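You operate a simulated robot arm through the tools that you are given. There is no shell and no other tool. Be economical: measure what you need, move in short steps, check, and stop when the job is done.

Carry out the task below with a simulated robot arm. There is one attempt and no reset: what you move stays moved.

TASK
Slide the bearing along the top of the sample table until it stands next to the speed card.
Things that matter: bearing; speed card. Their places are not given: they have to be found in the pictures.

It is judged by the outcome, as a careful person would: the job done as asked, and still so three seconds after it is handed in. It fails if anything else is knocked over, pushed out of place, dropped, spilled or broken.

THE ROBOT
A 7-joint arm with a two-finger parallel gripper, fixed in place. Base frame: the origin is at the foot of the arm, x ahead of it, y to its left, z up; the work surface is at about z = 0. Lengths are in mm, angles in degrees, forces in N, time in s.
With the tool pointing down near the work surface it reaches from about 220 to 580 mm from the base axis. Its first joint turns from -66.0 to 66.0 degrees. Payload 2.5 kg.
Tool frame: the origin (TCP) lies between the finger pads and is the grasp point; the fingertips stand 23 mm ahead of it; z points along the fingers, y is the line along which they close. The gripper opens to 94 mm. The fingers are 38 mm wide and 10 mm thick; the gripper's body (54 by 96 mm) begins 39 mm behind the TCP.
Orientation is that of the tool frame in the base frame, as [roll, pitch, yaw] about the fixed x, y, z axes, in that order (R = Rz(yaw) Ry(pitch) Rx(roll)). With the fingers straight down and closing along the base's y, the tool's x points along the base's -x, its y along +y and its z along -z.

THE INTERFACE
- The arm moves only by the tool move_arm. Its argument "motion" is a list of rows, each an object of numbers (a shift or turn left out is 0, a gripper value left out holds the last): "fingers": the finger opening in mm, from 0 to 94; "dx", "dy", "dz": the shift along the base's x, y, z in mm; "ax", "ay", "az": the turn, a rotation vector about the base's x, y, z in degrees. In form: [{"fingers": .., "dx": .., "dy": .., "dz": .., "ax": .., "ay": .., "az": ..}, ...]. A call has 1 to 10 rows; each row shifts and turns the commanded pose from where the row before left it. A row lasts 0.2 s, in which the tool goes at most 50 mm and 8.6 degrees; a call with a longer step from one row to the next is refused whole, and so is a gripper value outside its range. A pose out of reach is approached as far as the arm can. The call stops where the force on the tool passes 40 N (or 10 N more than at its start, if that is more) or the arm is blocked; 0.2 s more then pass. The fingers move at their own pace (about 108 mm/s each) and stop on an object; they squeeze with about 32 N. The grip force told is the motor's: it shows also when the fingers shut on nothing. Time passes only in rows, and 0.2 s behind the last, so rows that do not move let the fingers close. It gives the time, the measured TCP pose, the force on the tool (base axes), the opening and the grip force at its end, in the units of the frame above (readings bear some noise), and new pictures: "views" is both (left out), scene, wrist or none.
- Cameras (640 x 400 px; columns grow to the right, rows downward): "scene" is fixed at [121.5, -407.4, 556.1]; the picture's right is [0.82, -0.58, 0.00], its down [-0.27, -0.38, -0.88] and it looks along [0.51, 0.72, -0.47] (base axes); focal length 311 px, centre (320, 200). "wrist" rides on the gripper at [-39, 0, -44] in the tool frame; the picture's right is [0.00, -1.00, 0.00], its down [0.97, 0.00, -0.24] and it looks along [0.24, 0.00, 0.97] (tool axes); focal length 218 px, centre (320, 200).
- point_at(camera, pixels): for up to 12 pixels [column, row] of the newest picture of that camera ("zoom" is the newest enlarged one), the place [x, y, z] in the base frame of the surface seen there, good to about 2 mm. No time passes.
- inspect(camera, box): a new picture of the part [left, top, right, bottom] of that camera's present view, enlarged. No time passes.
- job_done(): hands the job in; it is judged then, once.

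Work in short steps. Measure before you move; look again where a grasp or a placing could have gone wrong, and mend it. You have 60 turns and 120 pictures in all, the two below and enlarged ones among them. Open the gripper and draw the arm clear of the work before you hand the job in, unless the task says otherwise; then end with one line.

The tools are called after "Request:" as a command line: name --argument value ..., lists and objects as JSON in quotes. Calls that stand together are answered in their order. move_arm: Moves the arm, as the interface text tells. Its arguments: {"type":"object","properties":{"motion":{"type":"array","items":{"type":"object","properties":{"fingers":{"type":"number"},"dx":{"type":"number"},"dy":{"type":"number"},"dz":{"type":"number"},"ax":{"type":"number"},"ay":{"type":"number"},"az":{"type":"number"}}}},"views":{"type":"string","enum":["both","scene","wrist","none"]}},"required":["motion"]} The other tools are called the same way: point_at (camera, pixels) gives the place of the surface under pixels of a picture; inspect (camera, box) takes an enlarged picture of a part of a camera's view; job_done () hands the job in.

At the start:

```text
time: 0.0
position: [432.0, 80.7, 240.3]
tcp_rot: [-180.0, -0.1, 180.0]
contact_force: [0.3, 0.7, -1.1]
finger_gap: 94.2
gripper_force: 0.0
```

scene: 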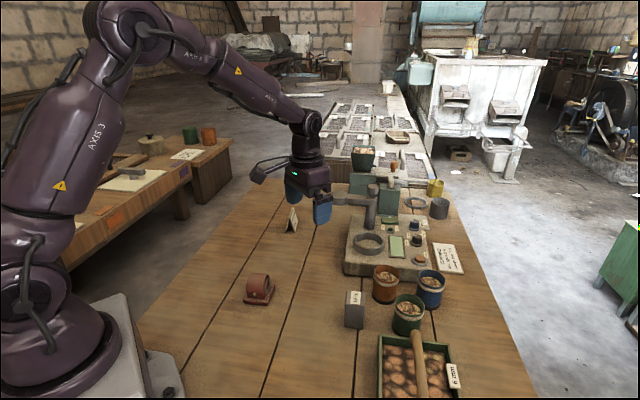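
wrist: 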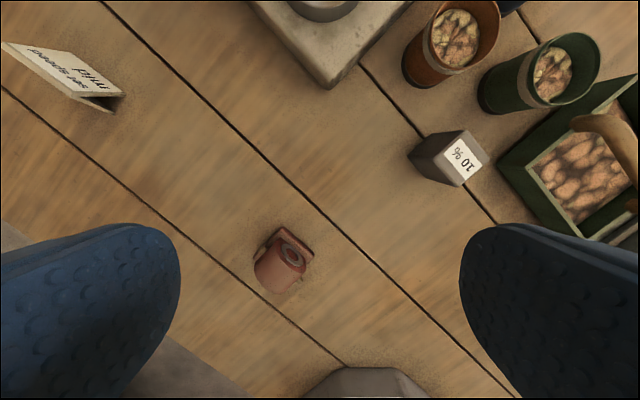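

The bearing seems to be the red block (scene 258,288), and the speed card the tent card (scene 292,220; wrist 70,75). I'll measure both and enlarge them.

Request:
inspect --camera "scene" --box '[220, 190, 380, 320]'

Request:
inspect --camera "wrist" --box '[0, 20, 340, 310]'

Request:
point_at --camera "wrist" --pixels '[[8, 44], [73, 96], [110, 110], [122, 95], [88, 68], [254, 268], [276, 228], [313, 250], [280, 290], [290, 252], [280, 265], [302, 270]]'

Request:
point_at --camera "scene" --pixels '[[286, 231], [296, 232], [292, 208], [246, 300], [268, 304], [274, 290], [258, 275], [265, 285]]'

```text
3.08 times, centred on (300, 255) of scene
```

zoom: 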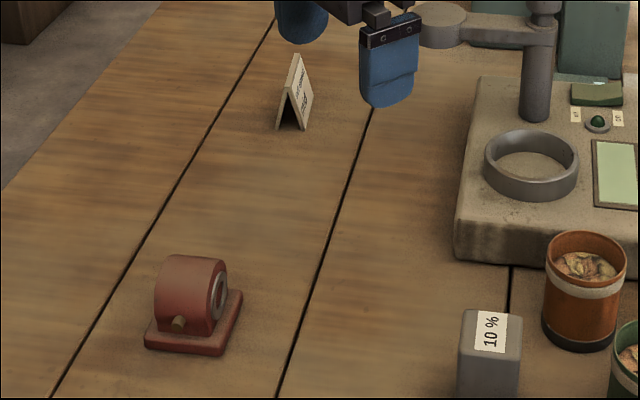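

```text
1.38 times, centred on (170, 165) of wrist
```

zoom: 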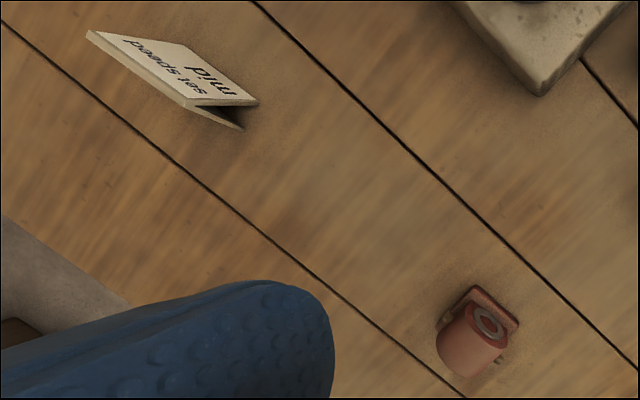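

```text
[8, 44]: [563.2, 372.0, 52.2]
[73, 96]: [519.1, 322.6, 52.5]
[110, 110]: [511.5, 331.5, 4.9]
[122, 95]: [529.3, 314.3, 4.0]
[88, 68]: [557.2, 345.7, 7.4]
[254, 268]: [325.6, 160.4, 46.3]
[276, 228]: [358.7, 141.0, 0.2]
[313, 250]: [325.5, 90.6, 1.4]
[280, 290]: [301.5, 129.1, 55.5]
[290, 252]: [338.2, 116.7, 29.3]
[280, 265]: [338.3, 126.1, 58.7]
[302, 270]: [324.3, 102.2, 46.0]
```

```text
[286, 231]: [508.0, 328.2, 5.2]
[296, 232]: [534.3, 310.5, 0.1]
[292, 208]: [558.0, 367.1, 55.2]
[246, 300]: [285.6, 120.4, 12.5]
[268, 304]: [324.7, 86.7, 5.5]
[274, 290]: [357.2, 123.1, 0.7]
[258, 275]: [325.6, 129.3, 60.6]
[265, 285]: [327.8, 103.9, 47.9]
```

The bearing's base is about 50x50 mm, centred near (321,121) and 60 mm high, with its edges at about 48.5° yaw. The card's near end is at about (521,319). I'll hover over the bearing, turned to its axes, and look again.

Request:
move_arm --motion '[{"dx": -18.5, "dy": 6.7, "dz": -10, "az": 8.1}, {"dx": -18.5, "dy": 6.7, "dz": -10, "az": 8.1}, {"dx": -18.5, "dy": 6.7, "dz": -10, "az": 8.1}, {"dx": -18.5, "dy": 6.7, "dz": -10, "az": 8.1}, {"dx": -18.5, "dy": 6.7, "dz": -10, "az": 8.1}, {"dx": -18.5, "dy": 6.7, "dz": -10, "az": 8.0}, {}, {}]'

```text
time: 1.8
position: [322.7, 118.8, 180.9]
tcp_rot: [-180.0, 0.0, -131.4]
contact_force: [0.3, 0.6, -0.9]
finger_gap: 94.0
gripper_force: 0.0
```

scene: 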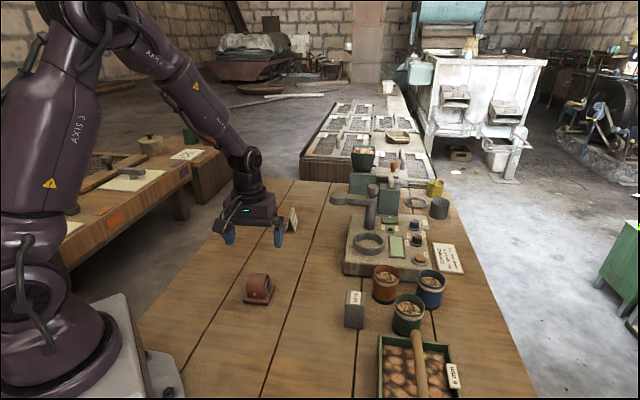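
wrist: 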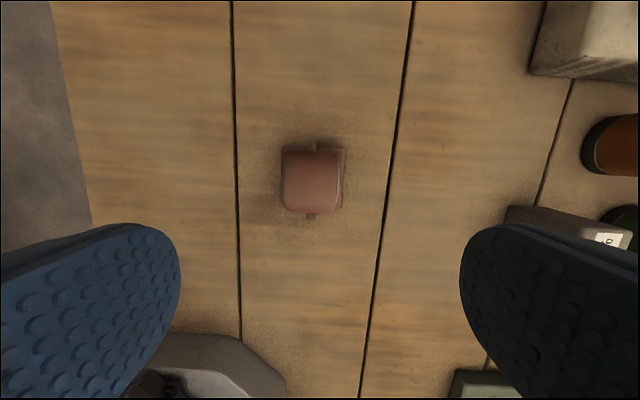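

Request:
inspect --camera "wrist" --box '[250, 120, 380, 240]'

Request:
point_at --camera "wrist" --pixels '[[284, 180], [336, 180], [311, 160], [311, 180], [311, 205], [284, 150], [340, 150], [340, 207], [284, 207], [311, 216], [311, 144], [344, 180]]'

Request:
inspect --camera "scene" --box '[230, 200, 310, 310]'

```text
3.33 times, centred on (315, 180) of wrist
```

zoom: 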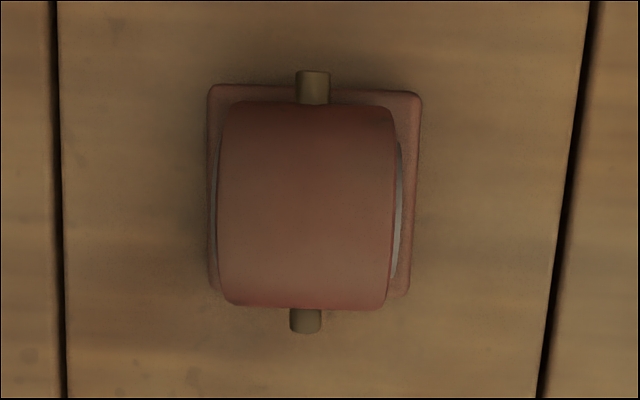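

```text
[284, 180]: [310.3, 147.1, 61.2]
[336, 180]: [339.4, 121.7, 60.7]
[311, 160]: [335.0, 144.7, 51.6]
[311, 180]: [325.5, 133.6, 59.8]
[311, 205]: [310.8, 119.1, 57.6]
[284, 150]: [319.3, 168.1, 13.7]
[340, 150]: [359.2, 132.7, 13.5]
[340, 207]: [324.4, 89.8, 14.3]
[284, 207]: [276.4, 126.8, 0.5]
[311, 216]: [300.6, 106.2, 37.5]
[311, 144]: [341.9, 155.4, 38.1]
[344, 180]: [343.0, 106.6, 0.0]
```

```text
3.64 times, centred on (270, 255) of scene
```

zoom: 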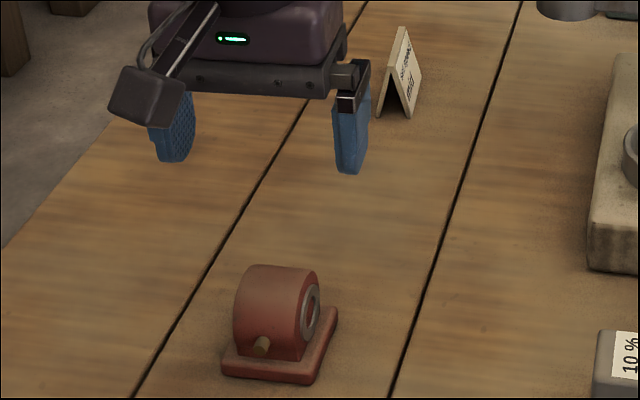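

Bearing centre is about (321.5,130.5), plate top z≈14, and its grease nipples reach ±32 mm along the slide direction at z≈38. I'll lower to TCP z≈45 (tips at about 22), straddling the flat ring faces.

Request:
move_arm --motion '[{"dx": -1.2, "dy": 11.7, "az": 0.9}, {"dz": -34}, {"dz": -34}, {"dz": -34}, {"dz": -34}, {}, {}]'

```text
time: 3.4
position: [318.3, 132.3, 45.0]
tcp_rot: [179.9, 0.0, -130.7]
contact_force: [0.2, 0.8, -0.3]
finger_gap: 94.2
gripper_force: 0.0
```

scene: 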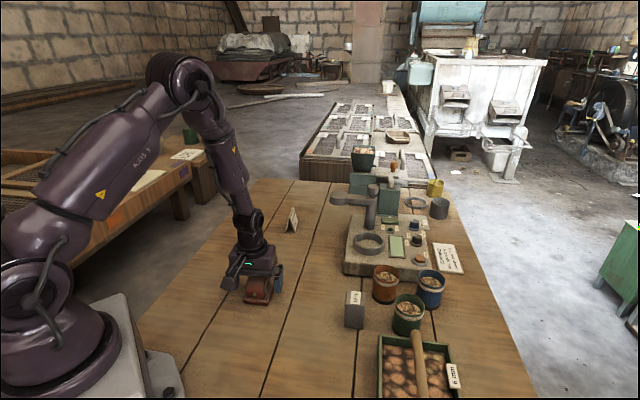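
wrist: 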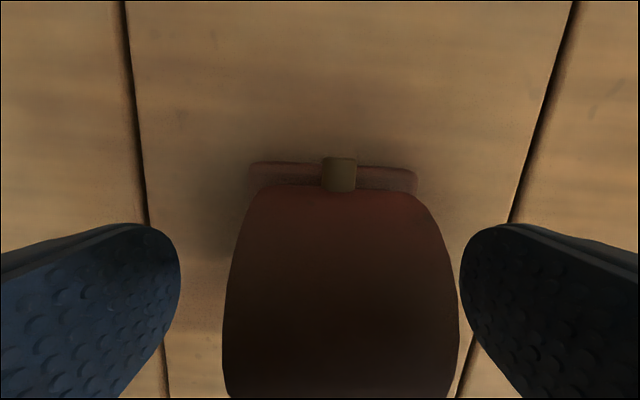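

The bearing sits about 4 mm to the picture's right of the finger midline. I'll centre on it and close.

Request:
move_arm --motion '[{"dx": 2.8, "dy": -2.4}, {"fingers": 60}, {"fingers": 40}, {"fingers": 30}, {"fingers": 30}, {}]'

```text
time: 4.8
position: [321.7, 130.6, 46.0]
tcp_rot: [180.0, 0.1, -130.5]
contact_force: [-1.7, 0.1, 1.5]
finger_gap: 42.1
gripper_force: 32.1
```

scene: 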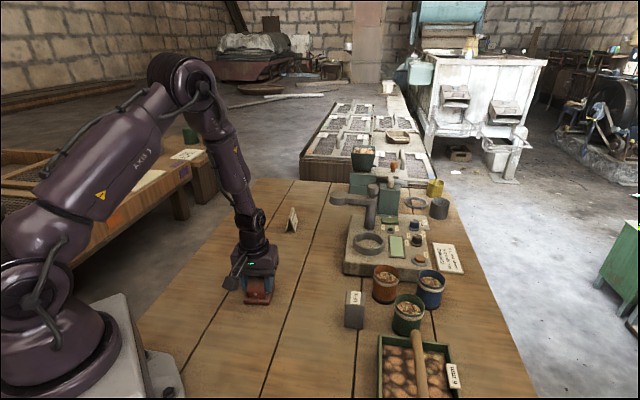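
wrist: 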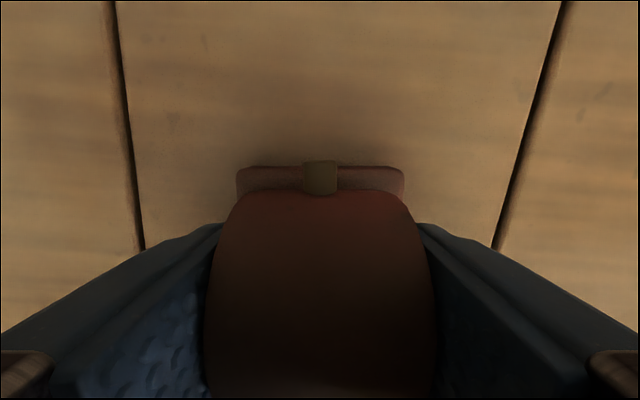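

Gripped at 42 mm opening. I'll slide the first ~140 mm gently at constant height.

Request:
move_arm --motion '[{"dx": 10.5, "dy": 9.6}, {"dx": 10.5, "dy": 9.6}, {"dx": 10.5, "dy": 9.6}, {"dx": 10.5, "dy": 9.6}, {"dx": 10.5, "dy": 9.6}, {"dx": 10.5, "dy": 9.6}, {"dx": 10.5, "dy": 9.6}, {"dx": 10.5, "dy": 9.6}, {"dx": 10.5, "dy": 9.6}, {"dx": 10.5, "dy": 9.6}]'

```text
time: 7.0
position: [427.0, 226.7, 45.1]
tcp_rot: [180.0, 0.0, -130.5]
contact_force: [-5.6, -5.1, 13.6]
finger_gap: 41.9
gripper_force: 32.1
```

scene: 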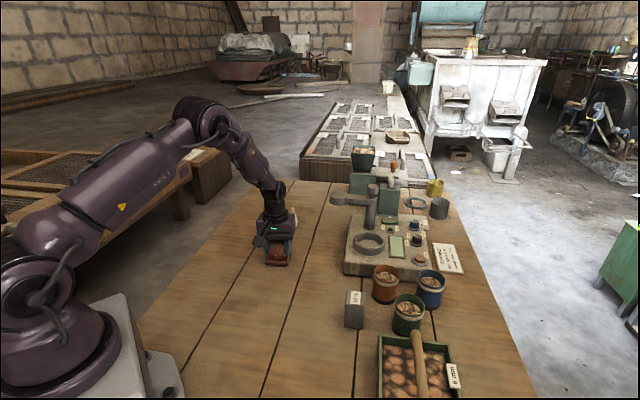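
wrist: 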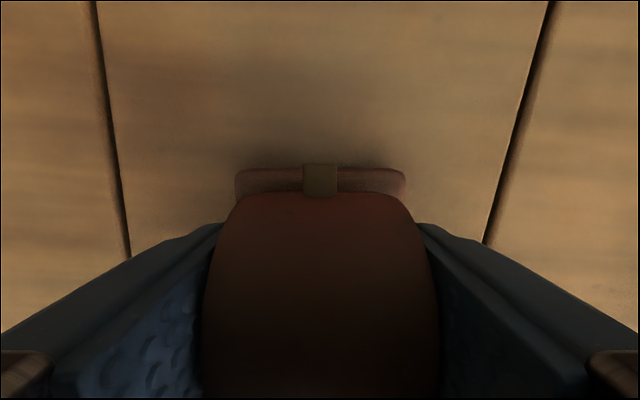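

Sliding well. I'll continue most of the remaining way and check the card.

Request:
move_arm --motion '[{"dx": 9, "dy": 8.2, "dz": 0.2}, {"dx": 9, "dy": 8.2}, {"dx": 9, "dy": 8.2}, {"dx": 9, "dy": 8.2}, {"dx": 9, "dy": 8.2}, {}]'

```text
time: 8.4
position: [472.8, 268.0, 44.7]
tcp_rot: [179.9, 0.0, -130.6]
contact_force: [-2.5, -5.5, 11.7]
finger_gap: 41.9
gripper_force: 31.7
```

scene: 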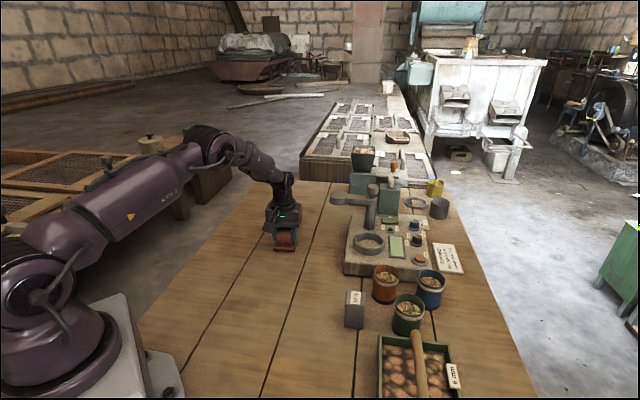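
wrist: 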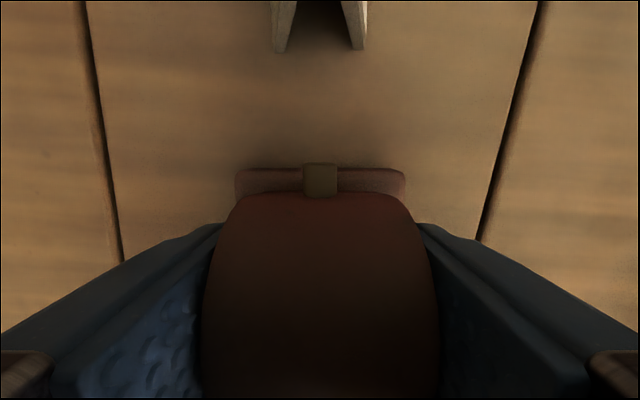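

The card's near end shows at wrist (275–365, 50), well aligned. I'll measure the gap.

Request:
point_at --camera "wrist" --pixels '[[280, 50], [360, 48], [320, 56], [280, 170], [370, 170], [320, 168], [285, 10], [347, 10]]'

```text
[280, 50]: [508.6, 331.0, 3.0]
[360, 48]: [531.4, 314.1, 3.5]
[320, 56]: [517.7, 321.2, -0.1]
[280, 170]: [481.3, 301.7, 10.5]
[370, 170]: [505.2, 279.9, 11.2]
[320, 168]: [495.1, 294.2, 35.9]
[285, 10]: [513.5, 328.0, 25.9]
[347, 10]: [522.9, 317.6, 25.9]
```

The plate-to-card gap is about 41 mm and the nipple-to-card gap about 36. I'll go 26 mm more along (0.66,0.75), leaving about 10–15 mm.

Request:
move_arm --motion '[{"dx": 4.3, "dy": 4.9}, {"dx": 4.3, "dy": 4.9}, {"dx": 4.3, "dy": 4.9}, {"dx": 4.3, "dy": 4.9}, {}]'

```text
time: 9.6
position: [489.1, 288.9, 44.8]
tcp_rot: [179.9, 0.0, -130.5]
contact_force: [-0.2, -3.4, 5.9]
finger_gap: 41.8
gripper_force: 31.9
```

scene: 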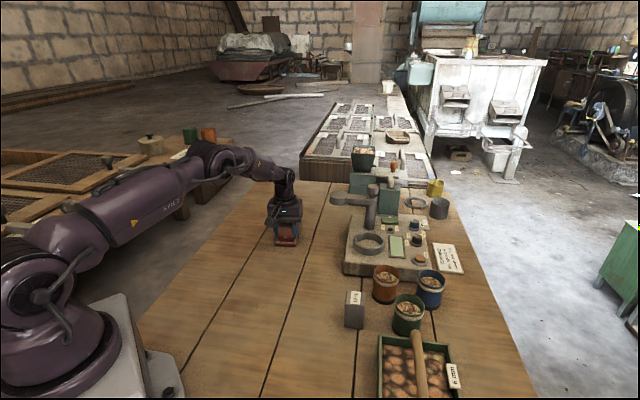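
wrist: 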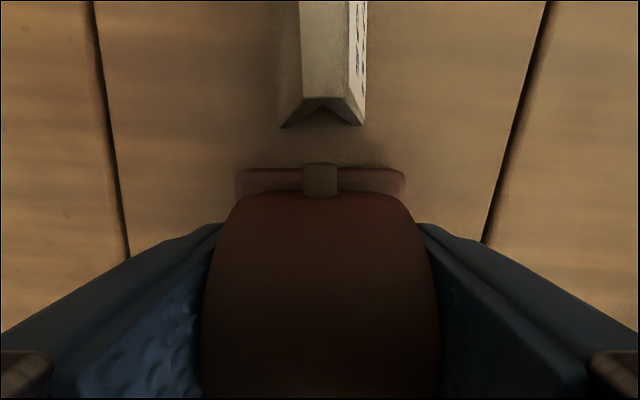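

The bearing stands just short of the undisturbed card. I'll release and go straight up.

Request:
move_arm --motion '[{"fingers": 60}, {"fingers": 75}, {"fingers": 75}, {"dz": 20}, {"dz": 40}, {"dz": 40}, {"dz": 40}, {"dx": -30, "dy": -30}, {"dx": -30, "dy": -30}, {"dx": -30, "dy": -30}]'

Request:
inspect --camera "scene" --box '[240, 180, 360, 270]'

```text
time: 11.8
position: [399.9, 195.0, 183.3]
tcp_rot: [-180.0, 0.1, -130.6]
contact_force: [-0.6, -0.4, -1.4]
finger_gap: 74.8
gripper_force: 0.0
```

scene: 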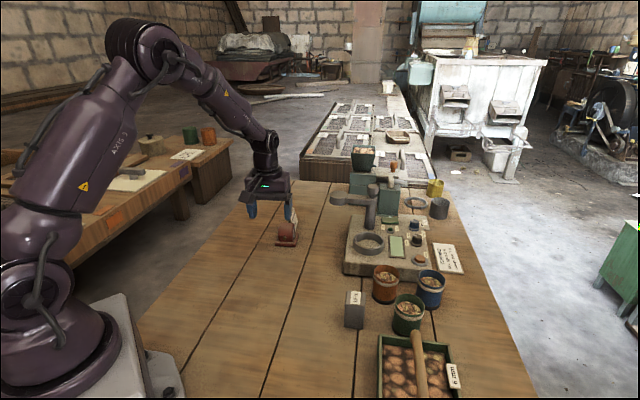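
wrist: 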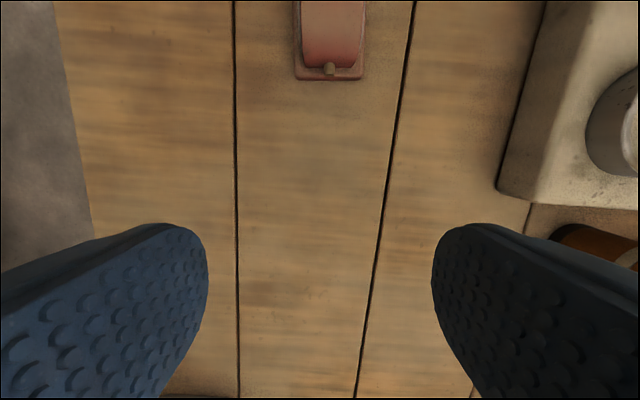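

```text
4.44 times, centred on (300, 225) of scene
```

zoom: 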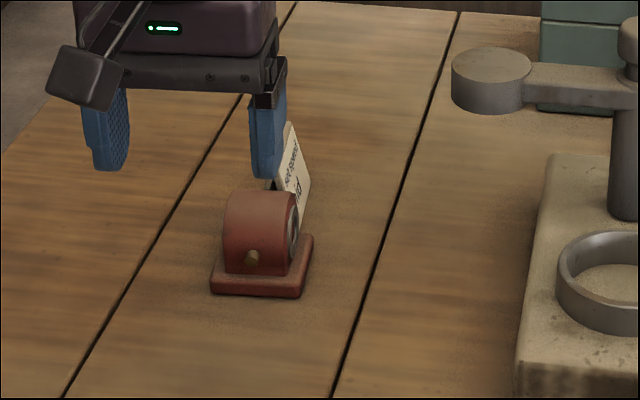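

The bearing stands upright and clear of the gripper. I'll back off a little more and confirm the card.

Request:
move_arm --motion '[{"dx": -30, "dy": -10, "dz": 30}, {"dx": -30, "dy": -10, "dz": 30}, {}]' --views "none"

Request:
inspect --camera "scene" --box '[240, 180, 360, 270]'

```text
time: 12.6
position: [340.2, 175.5, 244.4]
tcp_rot: [180.0, 0.1, -130.7]
contact_force: [0.4, -0.2, 0.9]
finger_gap: 74.9
gripper_force: 0.1
```

```text
4.44 times, centred on (300, 225) of scene
```

zoom: 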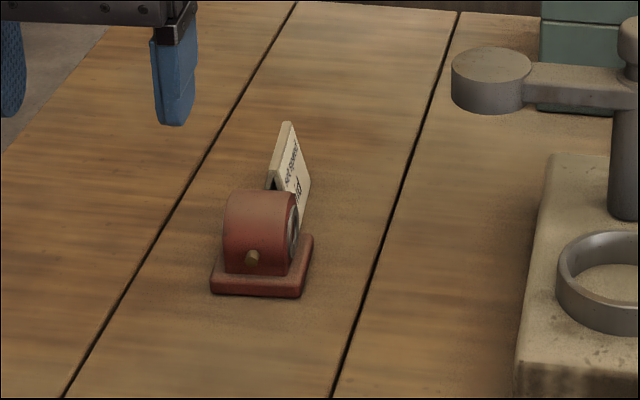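

The card still stands and the bearing is next to it, so I'm handing the job in.

Request:
job_done

```text
The job is handed in.
```

I slid the bearing along the table top, and it now stands upright about 15 mm from the near end of the speed card. The card is still standing, and nothing else was touched.
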